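You operate a simulated robot arm through the tools that you are given. There is no shell and no other tool. Be economical: measure what you need, move in short steps, check, and stop when the job is done.

The job below is to be done with a simulated two-armed robot. You get a single attempt, and the scene is never put back.

Task
Pass the rolled yellow mat to your other hand and stand it in the teal cup.
Fine: take it from the green drawer and shut the drawer again. Where these are worked on the way, their far stop is far enough and under half their travel is too little: green drawer.

The check looks at the end state, three seconds after you hand in, the way a careful person would. Anything else that was tipped, shoved, dropped, spilled or broken makes it a failure.

Robot
Two 7-joint arms with two-finger parallel grippers on one trunk, on a base that drives. Base frame: it is fixed to the floor where the robot stands at the start and does not move with it; the origin is under the middle of the robot, x ahead of it, y to its left, z up. Lengths are in m, angles in rad, forces in N, time in s.
The left shoulder is at the start at [0.07, 0.133, 1.101], the right one opposite. With the tool pointing down near the work surface each hand reaches from about 0.1 to 0.64 m from the robot's upright axis, wherever it stands, measured 20 degrees to its own side. Places, roughly: globe lamp switch [1, -0.3, 0.9]; green drawer [0.7, -0.1, 0.7]; music box slider [1, 0.1, 0.9]; yellow shelf light button [0.6, 0.6, 0.8]. Payload 1.57 kg a hand.
Tool frame (each hand has its own): the origin (TCP) lies between the finger pads and is the grasp point; the fingertips stand 0.03 m ahead of it; z points along the fingers, y is the line along which they close. Largest opening 0.08 m; finger width 0.017, thickness 0.012; the body of the gripper, 0.04 by 0.082 m, starts 0.08 m behind the TCP.
Orientation is told as [roll, pitch, yaw] about the base's x, y, z axes, in that order, counted from this pose: with the fingers straight down and closing along the base's y, the tool's x points along the base's -x, its y along +y and its z along -z.

Tools
- The arms move only by the tool drive_tool. It takes "left_increments", "right_increments" or both (then of equal length, played together; a hand with none holds still); each is one flat list of numbers, 6 for each row, row after row: the shift along the tool's x, y, z in units of 25 mm (1.0 is 25 mm), then the turn, a rotation vector about the tool's x, y, z in units of 6 degrees (1.0 is 6 degrees). In form: [dx, dy, dz, ax, ay, az, dx, dy, dz, ax, ay, az, ...]. A call has 1 to 12 rows; each row shifts and turns the commanded pose from where the row before left it, along the tool's axes as they then stand. "left_fingers" and "right_fingers" are, for a hand that has rows, the opening, from 0 (shut) to 1 (fully open), set as the call begins (left out, the last holds). A call with a number of a shift or a turn outside -1 to 1 is refused whole. Each row takes 0.2 s and may step no farther than 0.05 m and 0.15 rad from the row before; otherwise, or with a gripper value out of range, the whole call is refused. Where a pose cannot be reached the arm comes as near as it can. A force on the tool above 40 N (or 10 N above the force at the start of the call, whichever is more), or a blocked arm, ends the call early, and 0.2 s more pass. Each finger travels about 0.153 m/s and halts on what it meets, pressing with about 43 N; the grip force reading is that of the motor and also rises with nothing between the fingers. The clock runs only during rows and for 0.2 s after the last one: add rows that do not move to give the fingers time. The reply holds the time, the measured pose of the TCP, the force on the tool along the base axes, the opening and the grip force, in the units named above and with some noise, with the torque about the TCP (base axes, N m) and any sound that the robot's microphone picked up.
- Cameras (640 x 400 px; columns grow to the right, rows downward): "scene" is now at [0.134, 0.0007, 1.3203]; the picture's right is [-0.01, -1.00, -0.00], its down [-0.66, 0.01, -0.76] and it looks along [0.76, -0.01, -0.66] (base axes); focal length 214 px, centre (320, 200). "left" rides on the left gripper at [0.072, 0.007, -0.122] in its tool frame; the picture's right is [-0.09, 1.00, 0.00], its down [-0.84, -0.08, -0.54] and it looks along [-0.54, -0.05, 0.84] (tool axes); focal length 238 px, centre (320, 200). "right" rides on the right gripper at [0.072, -0.007, -0.122] in its tool frame; the picture's right is [0.09, 1.00, 0.00], its down [-0.84, 0.08, -0.54] and it looks along [-0.54, 0.05, 0.84] (tool axes); focal length 238 px, centre (320, 200). There is no depth. A picture from a camera that has moved, and an enlarged one, comes with that camera's place and axes in the base frame and with its lens.
- capture(camera): a new picture of that camera. It takes no simulated time.
- lift_body(by): slides the trunk up (or, below 0, down) by that many m; the arms and the scene camera ride with it, the base frame stays. It gives what a move gives, with no picture.
- steer(legs): drives the robot by 1 to 6 legs, each [ahead, left, turn to the left] in m, m and rad, along the robot's own axes; the way and the turn of a leg run together, so that a leg with both is an arc; at most 1.5 m and 3.142 rad a leg. The arms and the cameras ride along, it lands a little off, and it stops where it bumps. It gives what a move gives.
- head_to(pan, tilt): turns the head with the scene camera to pan (to the left, within 1.501 rad either way) and tilt (down, from -0.506 to 1.204), counted from straight ahead of the robot. It gives what a move gives.
- inspect(camera, box): a new picture of the part [left, top, right, bottom] of that camera's present view, enlarged. It takes no simulated time.
- sign_off(): hands the job in; it is judged then, once.

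Work in short steps. Places have to be worked out from the pictures, the camera data and where the tool is seen: move nearer, look again, correct. Check each grasp and each placing, and mend what went wrong. You have 120 turns and 88 pictures in all, those below and enlarged ones among them. Open the grippers and draw the arms clear of the work before you hand the job in, unless the task says otherwise; then end with one line.

The tools are called after ">>>" as name(argument=value, ...) on one line, values as JSON. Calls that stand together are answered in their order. drive_tool: Moves the arms, as the interface text tells. Its arguments: {"type":"object","properties":{"left_increments":{"type":"array","items":{"type":"number"}},"left_fingers":{"type":"number"},"right_increments":{"type":"array","items":{"type":"number"}},"right_fingers":{"type":"number"}},"required":[]} The other tools are called the same way: lift_body (by) slides the trunk up or down; steer (legs) drives the base; head_to (pan, tilt) turns the head that bears the scene camera; capture (camera) takes a picture; inspect (camera, box) takes an enlarged picture of a part of a camera's view; sign_off () hands the job in.

At the start:

```text
time_s: 0.0
left_position: [0.4302, 0.1982, 1.2121]
left_tool_rot: [-0.004, 0.001, 0.002]
left_force: [-0.1, -0.5, 0.1]
left_moment: [-0.01, -0.01, 0.03]
left_gripper_width: 0.0801
left_finger_force: 0.0
right_position: [0.4157, -0.1709, 1.203]
right_tool_rot: [-0.001, -0.001, 0.001]
right_force: [0.5, -0.1, 0.3]
right_moment: [0.02, -0.02, 0.02]
right_gripper_width: 0.0802
right_finger_force: 0.0
trunk travel left (down, up): [-0.675, 0.265]
robot x, y, heading: [0.0015, 0.0015, -0.002]
head pan, tilt: [-0.007, 0.714]
```

scene: 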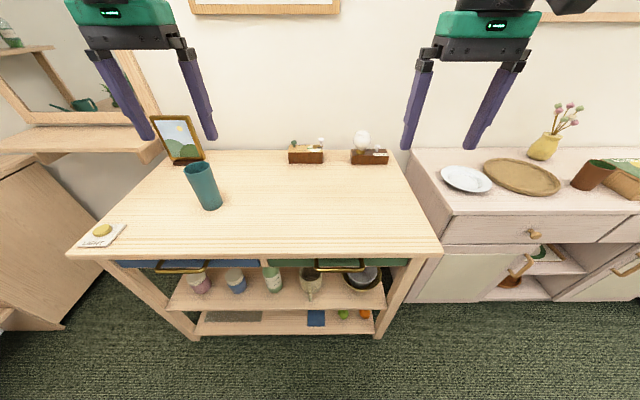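
right: 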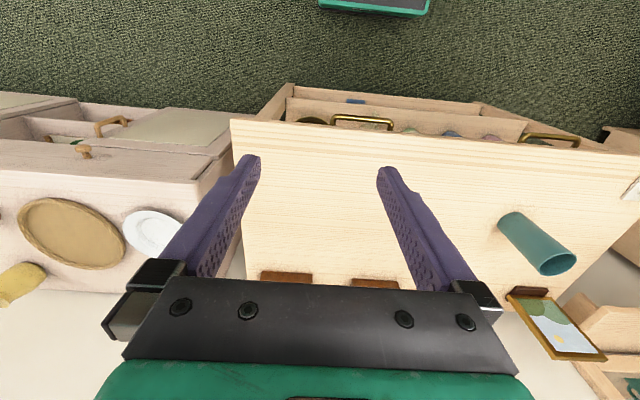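
left: 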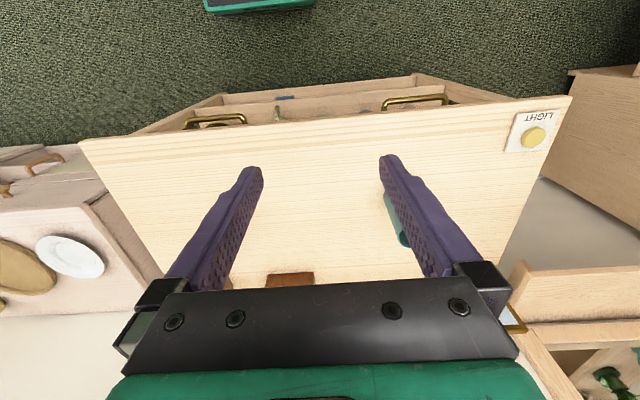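

I start with a closer look at the drawer handles and the rest of the table.

>>> inspect(camera="scene", box=[240, 230, 460, 340])

>>> inspect(camera="scene", box=[80, 130, 280, 280])

```text
2.91 times, centred on (350, 285) of scene
camera zoom: at [0.134, 0.0007, 1.3203], right [-0.01, -1.0, 0.0], down [-0.66, 0.01, -0.76], along [0.76, -0.01, -0.66], focal length 624 px, centre (233, -47)
```

zoom: 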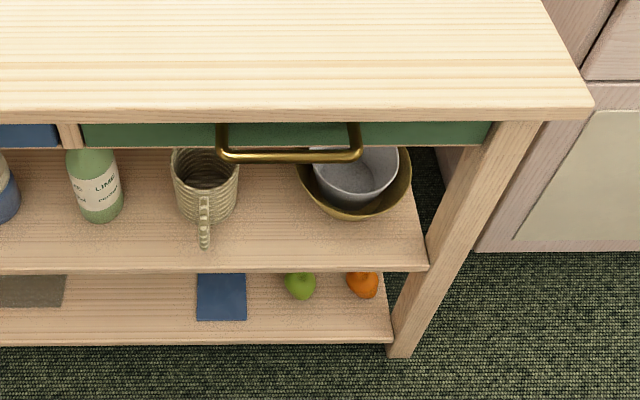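

```text
2.67 times, centred on (180, 205) of scene
camera zoom: at [0.134, 0.0007, 1.3203], right [-0.01, -1.0, 0.0], down [-0.66, 0.01, -0.76], along [0.76, -0.01, -0.66], focal length 572 px, centre (693, 187)
```

zoom: 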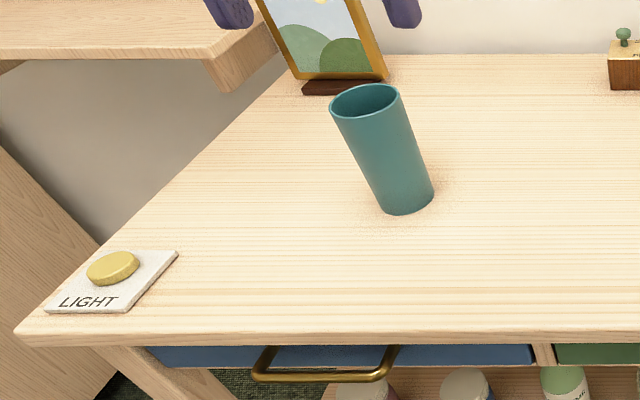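

The green drawer's handle bar is near [0.535, -0.07, 0.65], the cup near [0.81, 0.435]. I lower the trunk so that the right hand can come at the handle level.

>>> lift_body(by=-0.25)

>>> drive_tool(right_increments=[0, 0, 0, 0, -1, 0, 0, 0, 0, 0, -1, 0, 0, 0, 0, 0, -1, 0, 0, 0, 0, 0, -1, 0, 0, 0, 0, 0, -1, 0, 0, 0, 0, 0, -1, 0, 0, 0, 0, 0, -1, 0, 0, 0, 0, 0, -1, 0, 0, 0, 0, 0, -1, 0, 0, 0, 0, 0, -1, 0, 0, 0, 0, 0, -1, 0, 0, 0, 0, 0, -1, 0])

```text
time_s: 2.6
left_position: [0.4299, 0.1985, 0.9622]
left_tool_rot: [-0.001, 0.0, 0.002]
left_force: [-0.1, 0.3, -0.1]
left_moment: [0.02, 0.02, -0.02]
left_gripper_width: 0.0798
left_finger_force: 0.0
right_position: [0.4158, -0.1706, 0.9532]
right_tool_rot: [0.0, 0.001, 0.0]
right_force: [0.5, 0.6, -0.5]
right_moment: [0.02, -0.04, 0.0]
right_gripper_width: 0.0802
right_finger_force: 0.2
trunk travel left (down, up): [-0.425, 0.515]
robot x, y, heading: [-0.0016, 0.0001, -0.002]
head pan, tilt: [-0.007, 0.714]
```

```text
time_s: 5.2
left_position: [0.4287, 0.1963, 0.9614]
left_tool_rot: [0.0, 0.001, 0.001]
left_force: [-0.3, 0.2, -0.4]
left_moment: [0.01, -0.01, -0.01]
left_gripper_width: 0.0801
left_finger_force: 0.1
right_position: [0.4153, -0.1708, 0.9541]
right_tool_rot: [0.002, -1.257, -0.002]
right_force: [0.5, 0.8, 0.0]
right_moment: [0.01, 0.01, -0.01]
right_gripper_width: 0.0799
right_finger_force: 0.0
trunk travel left (down, up): [-0.425, 0.515]
robot x, y, heading: [-0.0015, 0.0015, 0.001]
head pan, tilt: [-0.007, 0.714]
```

The wrist turns freely. I finish the pitch and start the roll.

>>> drive_tool(right_increments=[0, 0, 0, 0, -1, 0, 0, 0, 0, 0, -1, 0, 0, 0, 0, 0, -1, 0, 0, 0, 0, 0, 0, 1, 0, 0, 0, 0, 0, 1, 0, 0, 0, 0, 0, 1, 0, 0, 0, 0, 0, 1, 0, 0, 0, 0, 0, 1, 0, 0, 0, 0, 0, 1, 0, 0, 0, 0, 0, 1, 0, 0, 0, 0, 0, 1, 0, 0, 0, 0, 0, 1])

>>> drive_tool(right_increments=[0, 0, -0.8, 0, 0, 1, 0, 0, -0.8, 0, 0, 1, 0, 0, -0.8, 0, 0, 1, 0, 0, 0, 0, 0, 1, 0, 0, 0, 0, 0, 1, 0, 0, 0, 0, 0, 1])

```text
time_s: 7.8
left_position: [0.4293, 0.1982, 0.9615]
left_tool_rot: [-0.001, 0.001, 0.0]
left_force: [0.3, 0.1, 0.8]
left_moment: [-0.03, -0.04, 0.01]
left_gripper_width: 0.08
left_finger_force: 0.0
right_position: [0.416, -0.1708, 0.9527]
right_tool_rot: [1.442, -0.623, -1.494]
right_force: [0.6, 0.4, -1.2]
right_moment: [-0.01, 0.01, 0.0]
right_gripper_width: 0.08
right_finger_force: 0.1
right hand out of reach, approached as far as the arm can: row 3
trunk travel left (down, up): [-0.425, 0.515]
robot x, y, heading: [0.0018, 0.002, 0.006]
head pan, tilt: [-0.007, 0.714]
```

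```text
time_s: 9.2
left_position: [0.4296, 0.1979, 0.9619]
left_tool_rot: [0.001, 0.001, 0.001]
left_force: [-0.2, 0.1, 0.2]
left_moment: [0.03, 0.0, -0.01]
left_gripper_width: 0.08
left_finger_force: 0.1
right_position: [0.4034, -0.1792, 0.9576]
right_tool_rot: [1.465, -0.049, -1.566]
right_force: [-0.5, 0.6, -0.9]
right_moment: [0.0, -0.04, -0.01]
right_gripper_width: 0.0799
right_finger_force: 0.1
right hand out of reach, approached as far as the arm can: row 1, 2, 3
trunk travel left (down, up): [-0.425, 0.515]
robot x, y, heading: [-0.0016, -0.0014, -0.005]
head pan, tilt: [-0.007, 0.714]
```

The hand now points forward, about 6° downward, with fingers closing vertically. A look from the lowered camera.

>>> capture(camera="scene")

>>> capture(camera="right")

```text
82 pictures are left
camera scene: at [0.1339, 0.0007, 1.0703], right [-0.01, -1.0, 0.0], down [-0.66, 0.01, -0.76], along [0.76, -0.01, -0.66], focal length 214 px, centre (320, 200)
```

scene: 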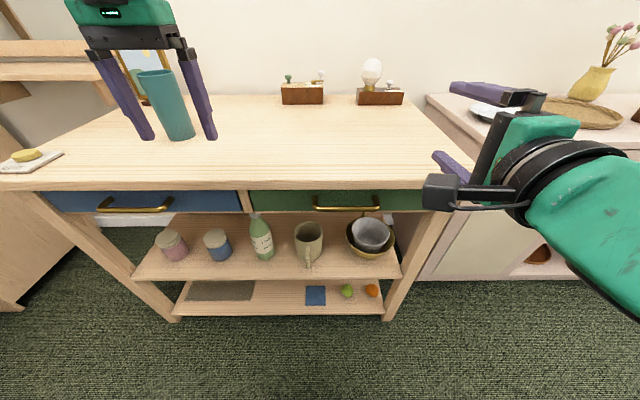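

```text
81 pictures are left
camera right: at [0.2811, -0.1066, 0.9606], right [0.1, 0.14, 0.98], down [-0.53, -0.83, 0.18], along [0.84, -0.54, -0.01], focal length 238 px, centre (320, 200)
```

right: 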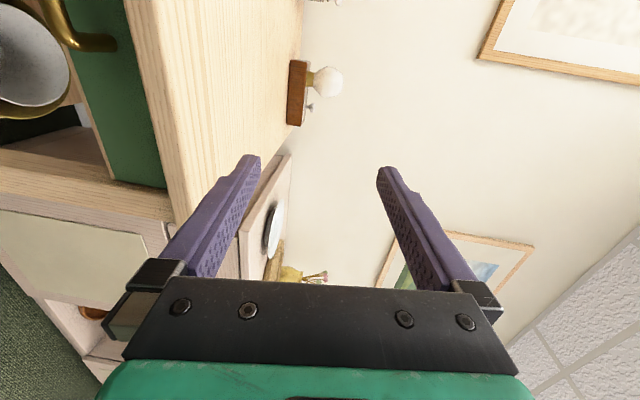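

The two views disagree a little on height, so I enlarge the handle region to measure exactly.

>>> inspect(camera="scene", box=[260, 160, 440, 260])

```text
3.56 times, centred on (350, 210) of scene
camera zoom: at [0.1339, 0.0007, 1.0703], right [-0.01, -1.0, 0.0], down [-0.66, 0.01, -0.76], along [0.76, -0.01, -0.66], focal length 763 px, centre (213, 164)
```

zoom: 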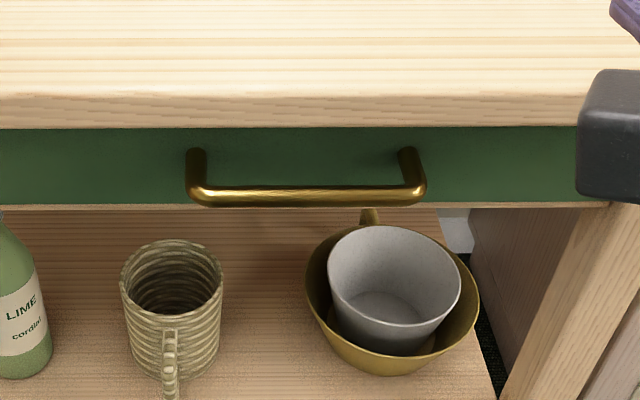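

Triangulating with both heights, the table top is at about z 0.816 with its edge at x≈0.487. The handle bar is near [0.475, -0.06, 0.747]. I move the right hand level with it, kept short of it.

>>> drive_tool(right_increments=[0.53, -0.93, 0, 0, 0, 0, 0.53, -0.93, 0, 0, 0, 0, 0.53, -0.93, 0, 0, 0, 0, 0.53, -0.93, 0, 0, 0, 0, 0.53, -0.93, 0, 0, 0, 0, 0.53, -0.93, 0, 0, 0, 0, 0.53, -0.93, 0, 0, 0, 0, 0.53, -0.93, 0, 0, 0, 0, 0.53, -0.93, 0, 0, 0, 0, 0, 0, 0, 0, 0, 0])

>>> capture(camera="right")

>>> capture(camera="scene")

```text
time_s: 11.4
left_position: [0.429, 0.1978, 0.9622]
left_tool_rot: [-0.001, 0.0, 0.003]
left_force: [-0.6, -0.7, -0.2]
left_moment: [0.0, -0.01, -0.01]
left_gripper_width: 0.08
left_finger_force: 0.0
right_position: [0.4036, -0.1787, 0.9592]
right_tool_rot: [1.464, -0.051, -1.566]
right_force: [-1.0, 0.0, -0.8]
right_moment: [0.01, -0.02, 0.0]
right_gripper_width: 0.0802
right_finger_force: 0.1
right hand out of reach, approached as far as the arm can: row 1, 2, 3, 4, 5, 6, 7, 8, 9
trunk travel left (down, up): [-0.425, 0.515]
robot x, y, heading: [0.0013, 0.0007, 0.0]
head pan, tilt: [-0.007, 0.714]
```

```text
79 pictures are left
camera right: at [0.2811, -0.1066, 0.9604], right [0.1, 0.14, 0.98], down [-0.53, -0.83, 0.18], along [0.84, -0.54, -0.01], focal length 238 px, centre (320, 200)
```

right: 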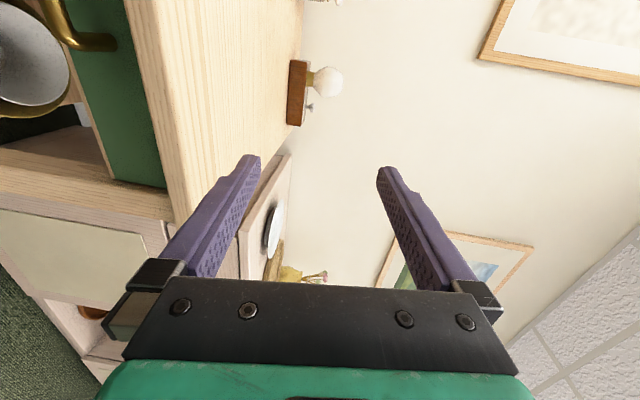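

```text
78 pictures are left
camera scene: at [0.1339, 0.0007, 1.0703], right [-0.01, -1.0, 0.0], down [-0.66, 0.01, -0.76], along [0.76, -0.01, -0.66], focal length 214 px, centre (320, 200)
```

scene: 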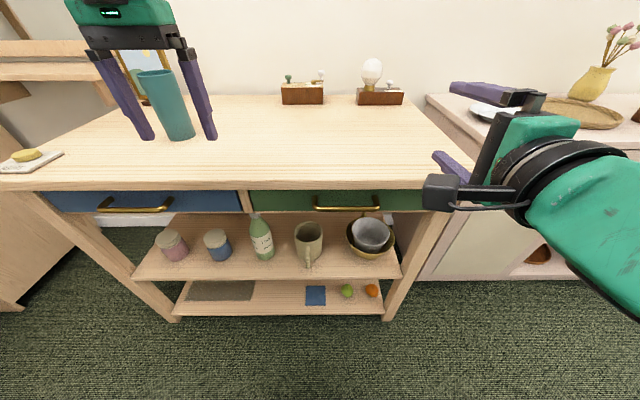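

The arm did not move: with the hand level and so near the body, the pose is out of reach. I back the base off 0.15 m for room, then command forward.

>>> steer(legs=[[-0.15, 0, 0]])

>>> drive_tool(right_increments=[0, 0, 1, 0, 0, 0, 0, 0, 1, 0, 0, 0, 0, 0, 1, 0, 0, 0, 0, 0, 1, 0, 0, 0])

```text
time_s: 12.7
left_position: [0.2813, 0.1995, 0.9621]
left_tool_rot: [-0.003, 0.001, 0.005]
left_force: [0.5, -0.2, -0.3]
left_moment: [-0.01, -0.02, 0.0]
left_gripper_width: 0.0799
left_finger_force: 0.0
right_position: [0.2564, -0.1775, 0.9587]
right_tool_rot: [1.466, -0.053, -1.561]
right_force: [-0.3, -0.3, 0.0]
right_moment: [-0.05, 0.0, 0.03]
right_gripper_width: 0.08
right_finger_force: 0.0
trunk travel left (down, up): [-0.425, 0.515]
robot x, y, heading: [-0.1479, -0.0029, -0.001]
head pan, tilt: [-0.007, 0.714]
```

```text
time_s: 13.7
left_position: [0.2829, 0.1996, 0.9613]
left_tool_rot: [-0.002, 0.001, 0.005]
left_force: [-0.4, -0.4, -0.1]
left_moment: [-0.04, 0.03, 0.01]
left_gripper_width: 0.0798
left_finger_force: 0.2
right_position: [0.3592, -0.1767, 0.9466]
right_tool_rot: [1.464, -0.055, -1.562]
right_force: [0.3, -0.1, 0.3]
right_moment: [0.02, -0.01, 0.0]
right_gripper_width: 0.0801
right_finger_force: 0.0
trunk travel left (down, up): [-0.425, 0.515]
robot x, y, heading: [-0.1489, 0.0021, 0.001]
head pan, tilt: [-0.007, 0.714]
```

Now it moves. I go down and sideways to stand in front of the handle.

>>> drive_tool(right_increments=[0.58, -1, 0.3, 0, 0, 0, 0.58, -1, 0.3, 0, 0, 0, 0.58, -1, 0.3, 0, 0, 0, 0.58, -1, 0.3, 0, 0, 0, 0.58, -1, 0.3, 0, 0, 0, 0.58, -1, 0.3, 0, 0, 0, 0.58, -1, 0.3, 0, 0, 0, 0.58, -0.8, 0.3, -1, 0, 0, 0, 0, 0, 0, 0, 0])

>>> capture(camera="right")

>>> capture(camera="scene")

```text
time_s: 15.7
left_position: [0.2813, 0.1993, 0.9617]
left_tool_rot: [-0.001, 0.0, 0.005]
left_force: [-0.3, -1.8, -0.3]
left_moment: [0.01, -0.02, 0.01]
left_gripper_width: 0.0802
left_finger_force: 0.1
right_position: [0.3949, -0.074, 0.7415]
right_tool_rot: [1.573, -0.051, -1.565]
right_force: [0.2, 0.2, 0.2]
right_moment: [0.03, 0.02, -0.01]
right_gripper_width: 0.0798
right_finger_force: 0.0
trunk travel left (down, up): [-0.425, 0.515]
robot x, y, heading: [-0.1464, 0.0021, 0.006]
head pan, tilt: [-0.007, 0.714]
```

```text
77 pictures are left
camera right: at [0.2728, -0.0027, 0.7312], right [0.0, 0.14, 0.99], down [-0.54, -0.84, 0.12], along [0.84, -0.53, 0.08], focal length 238 px, centre (320, 200)
```

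right: 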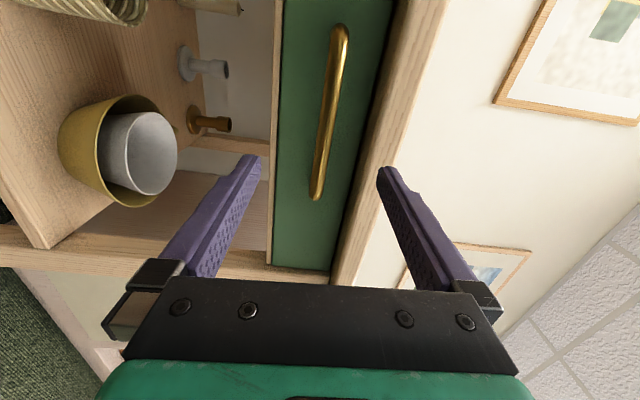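

```text
76 pictures are left
camera scene: at [-0.013, -0.0002, 1.0704], right [0.0, -1.0, 0.0], down [-0.66, 0.0, -0.76], along [0.76, 0.0, -0.66], focal length 214 px, centre (320, 200)
```

scene: 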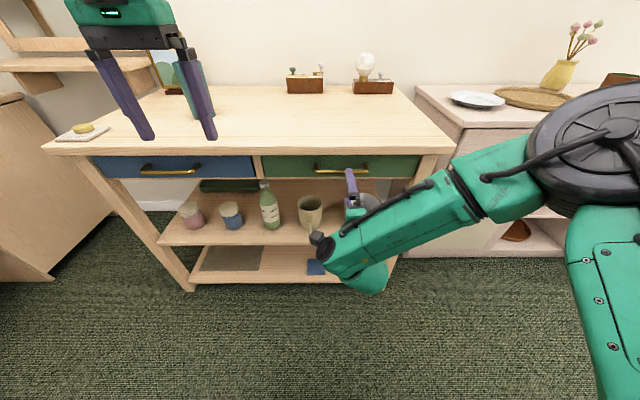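

The bar reads as centred near [0.48, -0.058, 0.747], just above the hand's middle. I align 5 mm up, 15 mm left, and advance to about x 0.46.

>>> drive_tool(right_increments=[0.6, 0.2, 0.5, 0, 0, 0.5, 0, 0, 0.8, 0, 0, 0, 0, 0, 0.8, 0, 0, 0, 0, 0, 0.5, 0, 0, 0, 0, 0, 0, 0, 0, 0])

>>> inspect(camera="right", box=[180, 0, 460, 280])

```text
time_s: 16.9
left_position: [0.2793, 0.1992, 0.9636]
left_tool_rot: [0.001, -0.004, 0.007]
left_force: [-0.2, -0.2, 0.3]
left_moment: [-0.01, 0.01, 0.0]
left_gripper_width: 0.0802
left_finger_force: 0.0
right_position: [0.4583, -0.0563, 0.746]
right_tool_rot: [1.57, -0.001, -1.563]
right_force: [-19.2, -1.8, -2.0]
right_moment: [0.1, -0.87, -0.16]
right_gripper_width: 0.0779
right_finger_force: 0.0
trunk travel left (down, up): [-0.425, 0.515]
robot x, y, heading: [-0.1476, -0.0013, 0.003]
head pan, tilt: [-0.007, 0.714]
```

```text
1.43 times, centred on (320, 140) of right
camera zoom: at [0.3345, 0.0153, 0.7398], right [0.0, 0.09, 1.0], down [-0.53, -0.84, 0.08], along [0.84, -0.53, 0.05], focal length 340 px, centre (320, 286)
```

zoom: 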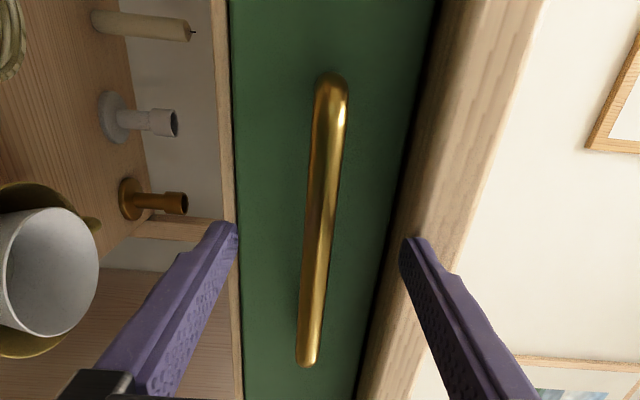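

The upper finger is touching the tabletop's edge at full opening. I back off, narrow the fingers to half, and advance again.

>>> drive_tool(right_increments=[0, 0, -0.8, 0, 0, 0, 0, 0, 0, 0, 0, 0, 0, 0, 0.5, 0, 0, 0, 0, 0, 0.4, 0, 0, 0, 0, 0, 0.2, 0, 0, 0], right_fingers=0.5)

>>> inspect(camera="right", box=[180, 0, 460, 280])

```text
time_s: 18.1
left_position: [0.283, 0.1996, 0.9621]
left_tool_rot: [-0.002, 0.001, 0.006]
left_force: [-0.2, -0.2, -0.2]
left_moment: [-0.01, -0.02, 0.0]
left_gripper_width: 0.08
left_finger_force: 0.1
right_position: [0.4659, -0.0556, 0.7458]
right_tool_rot: [1.569, -0.001, -1.562]
right_force: [-0.4, 0.0, 0.1]
right_moment: [0.02, 0.01, 0.0]
right_gripper_width: 0.04
right_finger_force: 0.0
trunk travel left (down, up): [-0.425, 0.515]
robot x, y, heading: [-0.1451, 0.001, 0.003]
head pan, tilt: [-0.007, 0.714]
```

```text
1.43 times, centred on (320, 140) of right
camera zoom: at [0.344, 0.0156, 0.7382], right [0.0, 0.09, 1.0], down [-0.54, -0.84, 0.08], along [0.84, -0.53, 0.05], focal length 340 px, centre (320, 286)
```

zoom: 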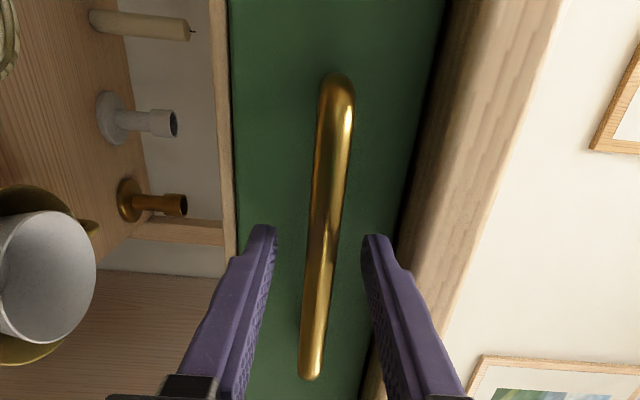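

The fingers straddle the bar without contact. I close them.

>>> drive_tool(right_increments=[0, 0, 0, 0, 0, 0, 0, 0, 0, 0, 0, 0, 0, 0, 0, 0, 0, 0], right_fingers=0)

```text
time_s: 18.9
left_position: [0.2824, 0.1987, 0.9625]
left_tool_rot: [-0.001, 0.0, 0.004]
left_force: [-0.3, -1.0, 0.0]
left_moment: [0.0, 0.03, 0.01]
left_gripper_width: 0.08
left_finger_force: 0.1
right_position: [0.4674, -0.0548, 0.7444]
right_tool_rot: [1.571, 0.0, -1.56]
right_force: [1.4, -1.2, 1.7]
right_moment: [-0.03, -0.01, -0.07]
right_gripper_width: 0.0135
right_finger_force: 29.6
trunk travel left (down, up): [-0.425, 0.515]
robot x, y, heading: [-0.143, -0.0015, 0.001]
head pan, tilt: [-0.007, 0.714]
```

Grip at 13.5 mm: the bar is held. I pull with the arm a short way to test it.

>>> drive_tool(right_increments=[0, 0, -0.5, 0, 0, 0, 0, 0, -0.5, 0, 0, 0, 0, 0, -0.5, 0, 0, 0, 0, 0, -0.5, 0, 0, 0])

```text
time_s: 19.9
left_position: [0.2821, 0.1984, 0.9632]
left_tool_rot: [0.0, 0.001, 0.006]
left_force: [0.5, 0.0, -0.3]
left_moment: [-0.02, -0.02, -0.01]
left_gripper_width: 0.0802
left_finger_force: 0.0
right_position: [0.4179, -0.0555, 0.7458]
right_tool_rot: [1.57, -0.001, -1.56]
right_force: [-0.5, -0.3, 0.8]
right_moment: [0.03, 0.0, 0.25]
right_gripper_width: 0.0137
right_finger_force: 30.4
trunk travel left (down, up): [-0.425, 0.515]
robot x, y, heading: [-0.148, -0.0021, 0.003]
head pan, tilt: [-0.007, 0.714]
```

It follows easily. I keep pulling by driving the base back.

>>> steer(legs=[[-0.12, 0, 0]])

>>> capture(camera="scene")

```text
time_s: 21.2
left_position: [0.1626, 0.1996, 0.9629]
left_tool_rot: [-0.002, 0.002, 0.006]
left_force: [0.2, 0.2, 0.0]
left_moment: [0.01, -0.02, -0.02]
left_gripper_width: 0.0799
left_finger_force: 0.0
right_position: [0.2983, -0.0558, 0.7445]
right_tool_rot: [1.57, 0.0, -1.563]
right_force: [1.8, 1.2, -4.1]
right_moment: [-0.03, 0.0, 0.11]
right_gripper_width: 0.0135
right_finger_force: 30.2
trunk travel left (down, up): [-0.425, 0.515]
robot x, y, heading: [-0.2666, 0.0005, 0.003]
head pan, tilt: [-0.007, 0.714]
```

```text
73 pictures are left
camera scene: at [-0.1329, 0.0007, 1.0702], right [0.0, -1.0, 0.0], down [-0.66, 0.0, -0.76], along [0.76, 0.0, -0.66], focal length 214 px, centre (320, 200)
```

scene: 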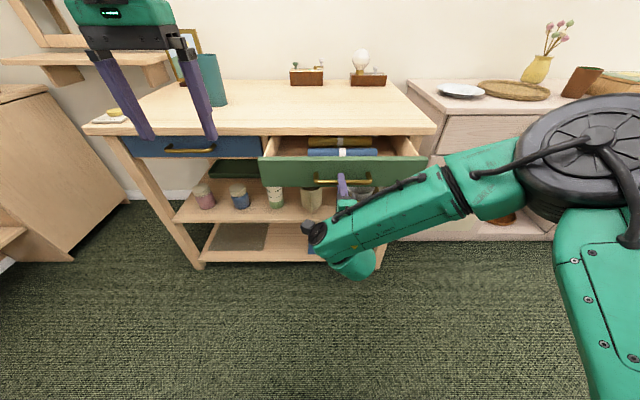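

Drawer open by 0.17 m; a blue and a yellow roll lie inside crosswise. I pull further with the arm until the stop.

>>> drive_tool(right_increments=[0, 0, -0.6, 0, 0, 0, 0, 0, -0.6, 0, 0, 0, 0, 0, -0.6, 0, 0, 0, 0, 0, -0.6, 0, 0, 0, 0, 0, -0.6, 0, 0, 0, 0, 0, -0.6, 0, 0, 0])

>>> inspect(camera="scene", box=[240, 110, 440, 235])

```text
time_s: 22.6
left_position: [0.1618, 0.2, 0.9619]
left_tool_rot: [-0.002, 0.001, 0.006]
left_force: [0.0, 0.1, -0.4]
left_moment: [0.01, 0.01, -0.03]
left_gripper_width: 0.08
left_finger_force: 0.1
right_position: [0.2062, -0.0571, 0.7447]
right_tool_rot: [1.566, -0.001, -1.56]
right_force: [-1.5, 8.3, -6.8]
right_moment: [0.02, 0.1, -0.24]
right_gripper_width: 0.0135
right_finger_force: 29.8
trunk travel left (down, up): [-0.425, 0.515]
robot x, y, heading: [-0.2675, 0.0001, 0.007]
head pan, tilt: [-0.007, 0.714]
```

```text
3.20 times, centred on (340, 172) of scene
camera zoom: at [-0.1324, 0.0021, 1.0701], right [0.0, -1.0, 0.0], down [-0.66, 0.0, -0.75], along [0.75, 0.0, -0.66], focal length 686 px, centre (256, 288)
```

zoom: 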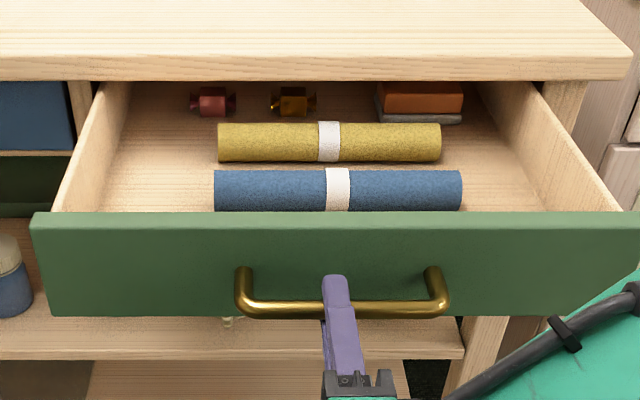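

Open by 0.26 m and still no stop; contents are all visible. I pull a few cm more.

>>> drive_tool(right_increments=[0, 0, -0.4, 0, 0, 0, 0, 0, -0.4, 0, 0, 0, 0, 0, -0.4, 0, 0, 0, 0, 0, -0.4, 0, 0, 0])

```text
time_s: 23.6
left_position: [0.1613, 0.2014, 0.9599]
left_tool_rot: [-0.005, 0.001, 0.005]
left_force: [-0.8, -0.2, 0.0]
left_moment: [-0.02, -0.02, -0.02]
left_gripper_width: 0.0801
left_finger_force: 0.1
right_position: [0.1669, -0.0565, 0.745]
right_tool_rot: [1.57, -0.003, -1.561]
right_force: [0.8, 10.0, -4.7]
right_moment: [0.03, 0.04, 0.69]
right_gripper_width: 0.0137
right_finger_force: 29.9
trunk travel left (down, up): [-0.425, 0.515]
robot x, y, heading: [-0.2662, 0.0004, 0.004]
head pan, tilt: [-0.007, 0.714]
```

Open by 0.30 m, which is ample. I release the handle and back the base off.

>>> drive_tool(right_increments=[0, 0, 0, 0, 0, 0, 0, 0, 0, 0, 0, 0, 0, 0, 0, 0, 0, 0], right_fingers=0.6)

>>> steer(legs=[[-0.12, 0, 0]])

>>> capture(camera="scene")

```text
time_s: 24.4
left_position: [0.1613, 0.2002, 0.9627]
left_tool_rot: [-0.003, 0.001, 0.005]
left_force: [0.1, -0.1, -0.5]
left_moment: [-0.02, -0.01, 0.0]
left_gripper_width: 0.08
left_finger_force: 0.0
right_position: [0.1662, -0.058, 0.7439]
right_tool_rot: [1.57, 0.001, -1.562]
right_force: [0.4, 0.1, -0.3]
right_moment: [-0.01, 0.03, -0.02]
right_gripper_width: 0.048
right_finger_force: 0.1
trunk travel left (down, up): [-0.425, 0.515]
robot x, y, heading: [-0.2689, -0.0016, 0.003]
head pan, tilt: [-0.007, 0.714]
```

```text
time_s: 25.6
left_position: [0.0409, 0.2001, 0.9612]
left_tool_rot: [-0.002, 0.0, 0.005]
left_force: [-0.1, 0.3, 0.0]
left_moment: [-0.03, -0.06, -0.01]
left_gripper_width: 0.0801
left_finger_force: 0.1
right_position: [0.0444, -0.0582, 0.746]
right_tool_rot: [1.569, 0.0, -1.561]
right_force: [-0.4, 0.9, 0.5]
right_moment: [-0.02, -0.02, 0.02]
right_gripper_width: 0.0478
right_finger_force: 0.0
trunk travel left (down, up): [-0.425, 0.515]
robot x, y, heading: [-0.3902, 0.0002, 0.002]
head pan, tilt: [-0.007, 0.714]
```

```text
71 pictures are left
camera scene: at [-0.2549, 0.0001, 1.0704], right [0.0, -1.0, 0.0], down [-0.65, 0.0, -0.76], along [0.76, 0.0, -0.65], focal length 214 px, centre (320, 200)
```

scene: 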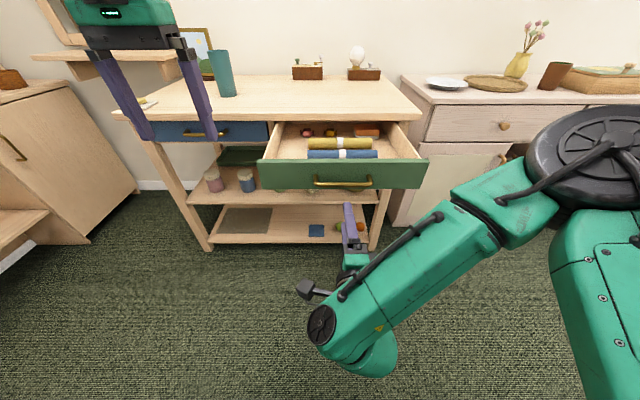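

The yellow roll lies near [0.41, -0.068, ~0.745], about 0.21 m long and 0.037 m thick, with the blue one some 0.08 m nearer. I raise the trunk and turn the right hand to point down, fingers closing along x.

>>> lift_body(by=0.3)

>>> drive_tool(right_increments=[0, 0, 0, 1, 0, 0, 0, 0, 0, 1, 0, 0, 0, 0, 0, 1, 0, 0, 0, 0, 0, 1, 0, 0, 0, 0, 0, 1, 0, 0, 0, 0, 0, 1, 0, 0, 0, 0, 0, 1, 0, 0, 0, 0, 0, 1, 0, 0, 0, 0, 0, 1, 0, 0, 0, 0, 0, 1, 0, 0, 0, 0, 0, 1, 0, 0, 0, 0, 0, 1, 0, 0], right_fingers=1)

>>> drive_tool(right_increments=[0, 0, 0, 1, 0, 0, 0, 0, 0, 1, 0, 0, 0, 0, 0, 1, 0, 0])

```text
time_s: 28.6
left_position: [0.0416, 0.1988, 1.2621]
left_tool_rot: [-0.001, 0.002, 0.004]
left_force: [-0.4, 0.3, -0.3]
left_moment: [0.01, -0.01, 0.04]
left_gripper_width: 0.0801
left_finger_force: 0.0
right_position: [0.0459, -0.0585, 1.0453]
right_tool_rot: [1.57, 0.001, -1.562]
right_force: [-0.1, 0.5, 0.3]
right_moment: [0.01, 0.0, -0.01]
right_gripper_width: 0.0482
right_finger_force: 0.1
trunk travel left (down, up): [-0.725, 0.215]
robot x, y, heading: [-0.3893, -0.003, 0.003]
head pan, tilt: [-0.007, 0.714]
```

```text
time_s: 31.2
left_position: [0.0416, 0.1998, 1.262]
left_tool_rot: [-0.003, 0.002, 0.006]
left_force: [-0.4, -1.3, -0.6]
left_moment: [-0.03, 0.0, -0.04]
left_gripper_width: 0.0798
left_finger_force: 0.1
right_position: [0.0477, -0.0568, 1.0452]
right_tool_rot: [0.309, 0.0, -1.56]
right_force: [0.6, -0.3, 1.5]
right_moment: [0.0, -0.01, 0.0]
right_gripper_width: 0.0796
right_finger_force: 0.1
trunk travel left (down, up): [-0.725, 0.215]
robot x, y, heading: [-0.3918, -0.0036, 0.002]
head pan, tilt: [-0.007, 0.714]
```

```text
time_s: 32.0
left_position: [0.042, 0.1993, 1.2615]
left_tool_rot: [-0.002, 0.003, 0.006]
left_force: [0.3, 0.6, 0.9]
left_moment: [0.02, -0.02, -0.01]
left_gripper_width: 0.0798
left_finger_force: 0.1
right_position: [0.0473, -0.0588, 1.0445]
right_tool_rot: [-0.005, 0.002, -1.562]
right_force: [0.4, -1.1, -1.3]
right_moment: [0.0, 0.0, -0.02]
right_gripper_width: 0.08
right_finger_force: 0.0
trunk travel left (down, up): [-0.725, 0.215]
robot x, y, heading: [-0.3848, 0.001, 0.005]
head pan, tilt: [-0.007, 0.714]
```

The hand points straight down. I drive ahead 0.25 m and look into the drawer.

>>> steer(legs=[[0.25, 0, 0]])

>>> capture(camera="right")

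>>> capture(camera="scene")

```text
time_s: 33.8
left_position: [0.2899, 0.1989, 1.2631]
left_tool_rot: [-0.001, 0.0, 0.003]
left_force: [0.2, -0.5, -0.2]
left_moment: [0.0, 0.0, 0.01]
left_gripper_width: 0.0797
left_finger_force: 0.0
right_position: [0.2952, -0.058, 1.0443]
right_tool_rot: [0.001, 0.0, -1.564]
right_force: [0.9, 0.4, -0.7]
right_moment: [-0.03, 0.0, -0.01]
right_gripper_width: 0.0803
right_finger_force: 0.2
trunk travel left (down, up): [-0.725, 0.215]
robot x, y, heading: [-0.1381, 0.0, 0.005]
head pan, tilt: [-0.007, 0.714]
```

```text
70 pictures are left
camera right: at [0.2874, 0.0136, 1.1676], right [1.0, 0.1, 0.0], down [0.08, -0.84, 0.54], along [0.05, -0.54, -0.84], focal length 238 px, centre (320, 200)
```

right: 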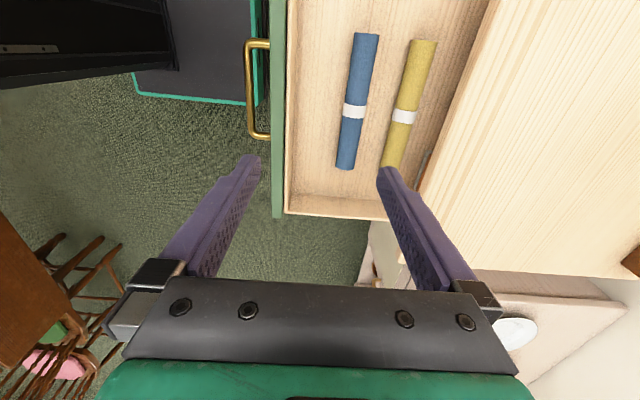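

```text
69 pictures are left
camera scene: at [-0.0053, 0.0004, 1.3705], right [-0.01, -1.0, 0.0], down [-0.65, 0.0, -0.76], along [0.76, 0.0, -0.65], focal length 214 px, centre (320, 200)
```

scene: 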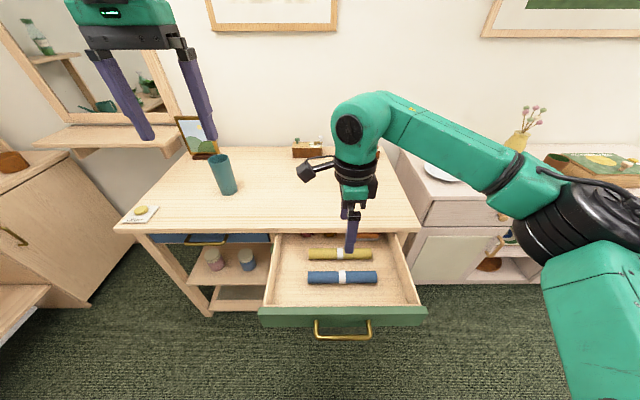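

From this view the yellow roll is at x≈0.435, y from -0.165 to +0.037; the blue one at x≈0.35. I'll grip at y≈-0.115, so move above that spot with the opening narrowed to clear the table edge.

>>> drive_tool(right_increments=[-0.38, 0.93, 0.9, 0, 0, 0, -0.38, 0.93, 0.9, 0, 0, 0, -0.38, 0.93, 0.9, 0, 0, 0, -0.38, 0.93, 0.9, 0, 0, 0, -0.38, 0.93, 0.9, 0, 0, 0, -0.38, 0.93, 0.9, 0, 0, 0, 0, 0, 0, 0, 0, 0], right_fingers=0.7)

>>> capture(camera="right")

```text
time_s: 35.4
left_position: [0.2918, 0.1992, 1.2618]
left_tool_rot: [0.001, 0.0, 0.004]
left_force: [-0.3, 0.2, 0.5]
left_moment: [0.01, -0.03, 0.0]
left_gripper_width: 0.08
left_finger_force: 0.0
right_position: [0.4355, -0.1146, 0.9108]
right_tool_rot: [-0.001, 0.0, -1.563]
right_force: [-0.1, -1.0, -0.7]
right_moment: [-0.01, -0.02, 0.01]
right_gripper_width: 0.056
right_finger_force: 0.1
trunk travel left (down, up): [-0.725, 0.215]
robot x, y, heading: [-0.1375, 0.0024, 0.002]
head pan, tilt: [-0.007, 0.714]
```

```text
68 pictures are left
camera right: at [0.4286, -0.0418, 1.0327], right [1.0, 0.1, 0.0], down [0.08, -0.84, 0.54], along [0.05, -0.54, -0.84], focal length 238 px, centre (320, 200)
```

right: 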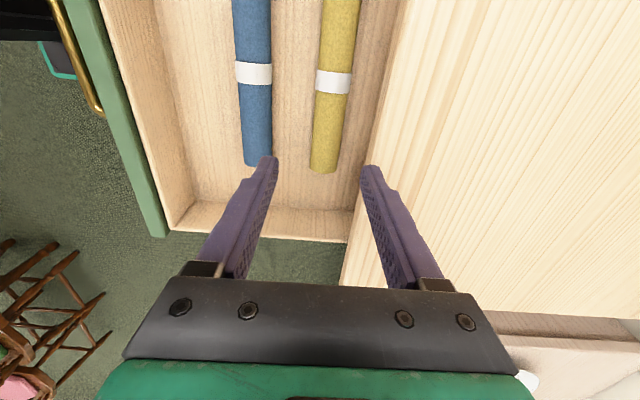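

Refined: the roll is at x≈0.446, quite near the table edge (0.485). I tilt the hand 18° so it leans away from the table, and come down partway.

>>> drive_tool(right_increments=[0, 0.2, 0, -1, 0, 0, 0, 0.2, 0, -1, 0, 0, 0, 0, 0, -1, 0, 0, 0, -0.309, 0.951, 0, 0, 0, 0, -0.309, 0.951, 0, 0, 0, 0, -0.309, 0.951, 0, 0, 0, 0, -0.309, 0.951, 0, 0, 0, 0, 0, 0, 0, 0, 0], right_fingers=0.7)

>>> capture(camera="right")

>>> inspect(camera="scene", box=[240, 160, 440, 340])

```text
time_s: 37.0
left_position: [0.2868, 0.1981, 1.2637]
left_tool_rot: [0.001, 0.0, 0.003]
left_force: [0.6, 0.1, -0.3]
left_moment: [0.01, 0.05, 0.0]
left_gripper_width: 0.0798
left_finger_force: 0.1
right_position: [0.4473, -0.1143, 0.8385]
right_tool_rot: [0.334, 0.01, -1.57]
right_force: [-16.9, -4.8, 23.7]
right_moment: [-0.26, -0.6, -0.28]
right_gripper_width: 0.0503
right_finger_force: 0.1
trunk travel left (down, up): [-0.725, 0.215]
robot x, y, heading: [-0.1382, -0.0005, 0.005]
head pan, tilt: [-0.007, 0.714]
stopped in row 7 (right hand): the force on the tool passed its limit (the readings are from after the stop); the commanded pose is now the measured one
```

```text
67 pictures are left
camera right: at [0.4017, -0.0435, 0.9517], right [0.94, 0.09, 0.33], down [-0.1, -0.84, 0.53], along [0.32, -0.53, -0.78], focal length 238 px, centre (320, 200)
```

right: 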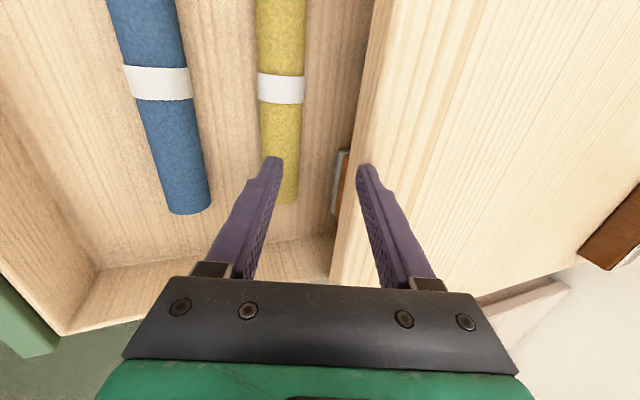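

```text
2.22 times, centred on (340, 250) of scene
camera zoom: at [-0.0091, 0.0001, 1.371], right [-0.01, -1.0, 0.0], down [-0.65, 0.01, -0.76], along [0.76, -0.01, -0.65], focal length 477 px, centre (276, 89)
```

zoom: 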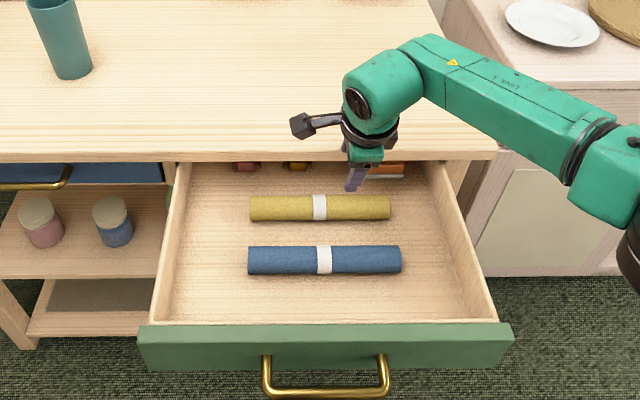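

The far fingertip landed on the table edge, since the tilt puts it forward. I retreat, shift 38 mm toward the robot, and enter along the tool axis instead.

>>> drive_tool(right_increments=[0, 0, -1, 0, 0, 0, 0, -0.75, -0.25, 0, 0, 0, 0, -0.75, -0.25, 0, 0, 0, 0, 0, 0.8, 0, 0, 0, 0, 0, 0.8, 0, 0, 0, 0, 0, 0.8, 0, 0, 0, 0, 0, 0.8, 0, 0, 0, 0, 0, 0, 0, 0, 0], right_fingers=0.7)

>>> capture(camera="right")

>>> inspect(camera="scene", box=[290, 180, 410, 290])

```text
time_s: 38.8
left_position: [0.2914, 0.198, 1.2606]
left_tool_rot: [0.001, 0.001, 0.001]
left_force: [0.0, 0.4, -0.3]
left_moment: [0.01, -0.02, 0.01]
left_gripper_width: 0.0799
left_finger_force: 0.1
right_position: [0.4304, -0.115, 0.7804]
right_tool_rot: [0.327, 0.007, -1.566]
right_force: [0.5, -0.6, -0.4]
right_moment: [0.04, -0.01, -0.01]
right_gripper_width: 0.0559
right_finger_force: 0.1
trunk travel left (down, up): [-0.725, 0.215]
robot x, y, heading: [-0.1389, -0.0043, -0.002]
head pan, tilt: [-0.007, 0.714]
```

```text
65 pictures are left
camera right: at [0.3841, -0.0436, 0.8951], right [0.94, 0.09, 0.32], down [-0.1, -0.84, 0.53], along [0.32, -0.53, -0.78], focal length 238 px, centre (320, 200)
```

right: 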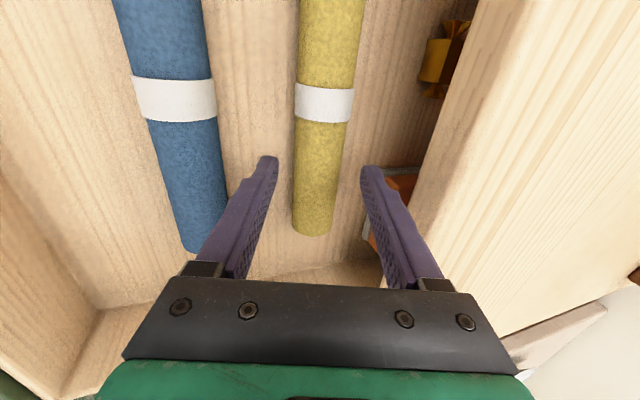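

```text
3.64 times, centred on (350, 235) of scene
camera zoom: at [-0.004, 0.0001, 1.3704], right [-0.01, -1.0, 0.0], down [-0.66, 0.0, -0.76], along [0.76, -0.01, -0.66], focal length 780 px, centre (211, 73)
```

zoom: 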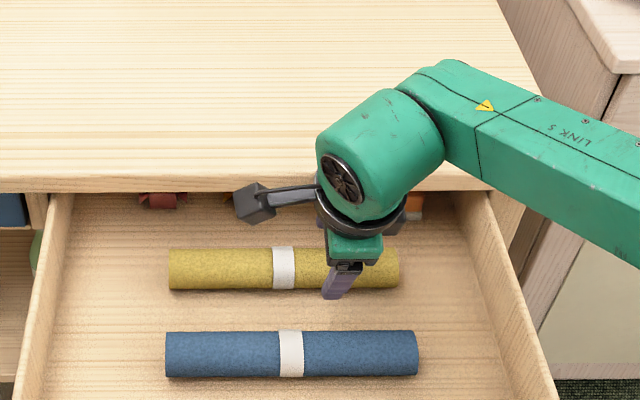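

The roll is centred between the fingers. I advance another 30 mm along the tool.

>>> drive_tool(right_increments=[0, 0, 0.4, 0, 0, 0, 0, 0, 0.4, 0, 0, 0, 0, 0, 0.4, 0, 0, 0, 0, 0, 0, 0, 0, 0])

>>> capture(camera="right")

```text
time_s: 39.8
left_position: [0.2916, 0.1984, 1.2618]
left_tool_rot: [0.0, 0.002, 0.002]
left_force: [0.6, -0.3, 0.5]
left_moment: [-0.01, -0.01, -0.03]
left_gripper_width: 0.0797
left_finger_force: 0.0
right_position: [0.4391, -0.1149, 0.7506]
right_tool_rot: [0.326, 0.007, -1.569]
right_force: [0.1, 0.5, -0.5]
right_moment: [-0.02, 0.01, 0.01]
right_gripper_width: 0.0563
right_finger_force: 0.1
trunk travel left (down, up): [-0.725, 0.215]
robot x, y, heading: [-0.1392, -0.0016, 0.0]
head pan, tilt: [-0.007, 0.714]
```

```text
63 pictures are left
camera right: at [0.3927, -0.0424, 0.8656], right [0.94, 0.09, 0.32], down [-0.1, -0.84, 0.53], along [0.32, -0.53, -0.78], focal length 238 px, centre (320, 200)
```

right: 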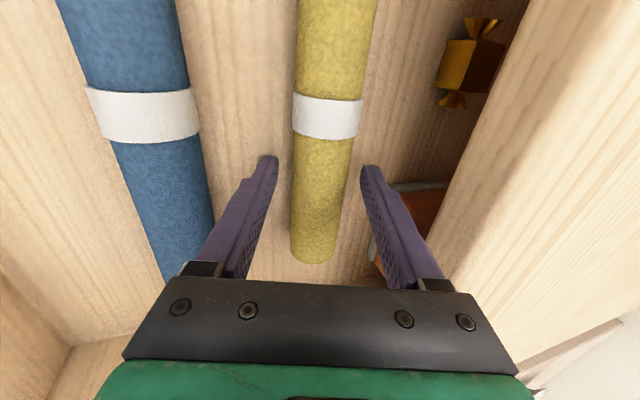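

No contact yet; the roll still sits at about fingertip depth. I go on by two small steps.

>>> drive_tool(right_increments=[0, 0, 0.3, 0, 0, 0, 0, 0, 0.3, 0, 0, 0, 0, 0, 0, 0, 0, 0])

>>> capture(camera="right")

```text
time_s: 40.4
left_position: [0.2895, 0.1971, 1.2636]
left_tool_rot: [-0.001, 0.0, 0.002]
left_force: [-0.5, 0.0, -0.9]
left_moment: [0.03, 0.05, 0.03]
left_gripper_width: 0.08
left_finger_force: 0.1
right_position: [0.4485, -0.1137, 0.7498]
right_tool_rot: [0.346, 0.016, -1.575]
right_force: [-1.2, -4.3, 28.1]
right_moment: [-0.27, 0.78, 0.12]
right_gripper_width: 0.0481
right_finger_force: 0.1
trunk travel left (down, up): [-0.725, 0.215]
robot x, y, heading: [-0.1374, -0.0001, -0.001]
head pan, tilt: [-0.007, 0.714]
stopped in row 3 (right hand): the force on the tool passed its limit (the readings are from after the stop); the commanded pose is now the measured one
```

```text
62 pictures are left
camera right: at [0.4002, -0.0433, 0.8626], right [0.94, 0.09, 0.34], down [-0.11, -0.84, 0.52], along [0.33, -0.53, -0.78], focal length 238 px, centre (320, 200)
```

right: 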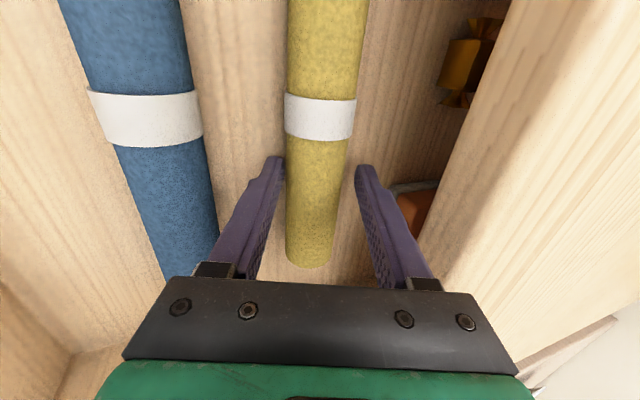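

The near fingertip met the drawer floor, so the tips are past the roll's middle. I ease off 2.5 mm and close.

>>> drive_tool(right_increments=[0, 0, -0.1, 0, 0, 0])

>>> drive_tool(right_increments=[0, 0, 0, 0, 0, 0, 0, 0, 0, 0, 0, 0, 0, 0, 0, 0, 0, 0], right_fingers=0)

>>> capture(camera="right")

```text
time_s: 40.8
left_position: [0.2873, 0.1981, 1.2636]
left_tool_rot: [-0.001, -0.001, 0.001]
left_force: [0.5, 0.3, -0.8]
left_moment: [0.05, 0.01, 0.04]
left_gripper_width: 0.08
left_finger_force: 0.0
right_position: [0.4449, -0.1143, 0.7485]
right_tool_rot: [0.342, 0.013, -1.571]
right_force: [0.4, -2.7, 23.0]
right_moment: [-0.15, 0.54, 0.06]
right_gripper_width: 0.0489
right_finger_force: 0.1
trunk travel left (down, up): [-0.725, 0.215]
robot x, y, heading: [-0.1386, -0.0024, 0.002]
head pan, tilt: [-0.007, 0.714]
```

```text
time_s: 41.6
left_position: [0.2895, 0.1981, 1.2626]
left_tool_rot: [-0.002, 0.0, 0.001]
left_force: [-0.4, -0.3, -0.3]
left_moment: [-0.03, 0.03, -0.01]
left_gripper_width: 0.0797
left_finger_force: 0.0
right_position: [0.4445, -0.1144, 0.748]
right_tool_rot: [0.337, 0.011, -1.572]
right_force: [-1.9, 0.5, 11.1]
right_moment: [-0.03, 0.18, 0.07]
right_gripper_width: 0.0366
right_finger_force: 42.5
trunk travel left (down, up): [-0.725, 0.215]
robot x, y, heading: [-0.1376, 0.0027, 0.001]
head pan, tilt: [-0.007, 0.714]
```

```text
61 pictures are left
camera right: at [0.3976, -0.0427, 0.8608], right [0.94, 0.09, 0.33], down [-0.11, -0.84, 0.53], along [0.33, -0.53, -0.78], focal length 238 px, centre (320, 200)
```

right: 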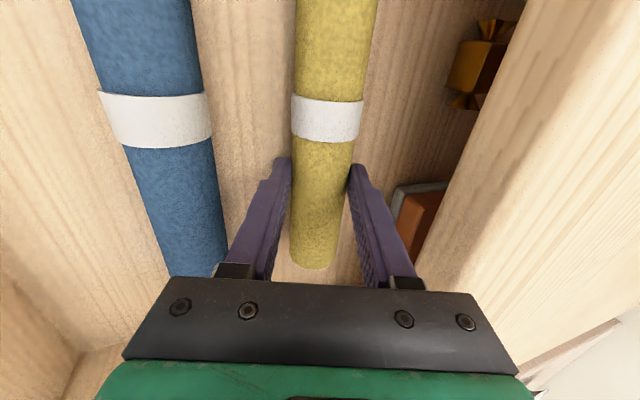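

The roll is gripped at 36.6 mm. I withdraw along the tool axis.

>>> drive_tool(right_increments=[0, 0, -0.4, 0, 0, 0, 0, 0, -0.6, 0, 0, 0, 0, 0, -0.8, 0, 0, 0, 0, 0, -1, 0, 0, 0, 0, 0, -1, 0, 0, 0, 0, 0, -1, 0, 0, 0, 0, 0, -1, 0, 0, 0, 0, 0, -1, 0, 0, 0, 0, 0, -1, 0, 0, 0])

>>> capture(camera="right")

>>> capture(camera="scene")

```text
time_s: 43.6
left_position: [0.2912, 0.1976, 1.2622]
left_tool_rot: [0.001, 0.002, 0.001]
left_force: [-0.1, -0.1, 0.3]
left_moment: [0.02, 0.0, -0.01]
left_gripper_width: 0.0798
left_finger_force: 0.1
right_position: [0.3816, -0.116, 0.9305]
right_tool_rot: [0.338, 0.01, -1.571]
right_force: [0.5, 0.1, 0.2]
right_moment: [0.02, 0.01, 0.01]
right_gripper_width: 0.0
right_finger_force: 21.2
trunk travel left (down, up): [-0.725, 0.215]
robot x, y, heading: [-0.1378, -0.0056, -0.003]
head pan, tilt: [-0.007, 0.714]
```

```text
60 pictures are left
camera right: at [0.3345, -0.0444, 1.0442], right [0.94, 0.09, 0.33], down [-0.11, -0.84, 0.53], along [0.33, -0.53, -0.78], focal length 238 px, centre (320, 200)
```

right: 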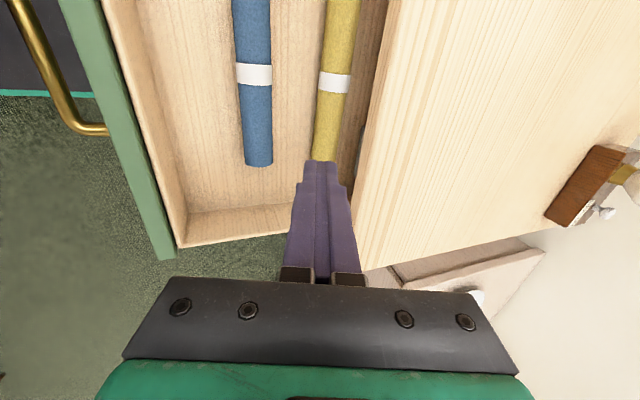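

```text
59 pictures are left
camera scene: at [-0.0042, 0.0, 1.3704], right [-0.01, -1.0, 0.0], down [-0.66, 0.01, -0.76], along [0.76, -0.01, -0.66], focal length 214 px, centre (320, 200)
```

scene: 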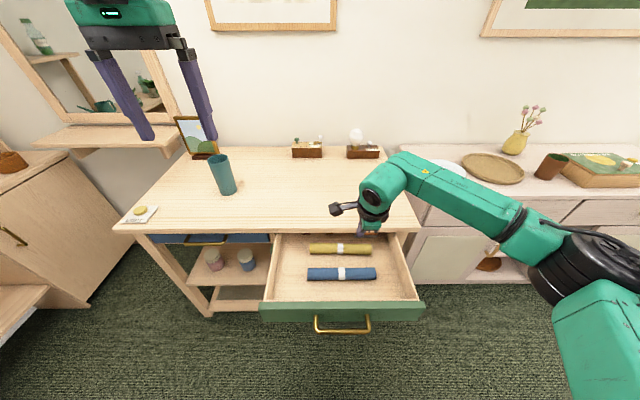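

It slipped out: the pads only held the roll's upper part. I measure where the roll lies now.

>>> inspect(camera="scene", box=[270, 210, 420, 310])

```text
4.00 times, centred on (345, 260) of scene
camera zoom: at [-0.0042, 0.0, 1.3704], right [-0.01, -1.0, 0.0], down [-0.66, 0.01, -0.76], along [0.76, -0.01, -0.66], focal length 858 px, centre (220, -40)
```

zoom: 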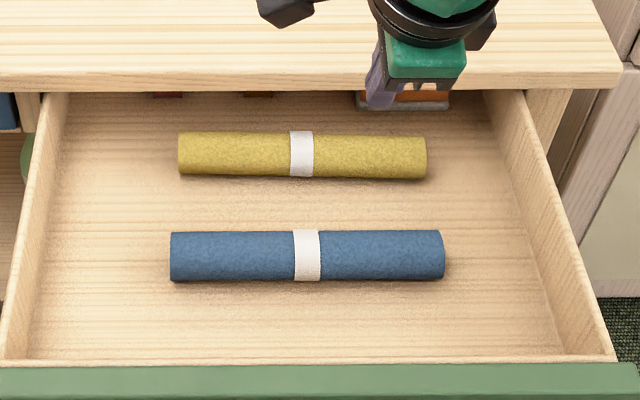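

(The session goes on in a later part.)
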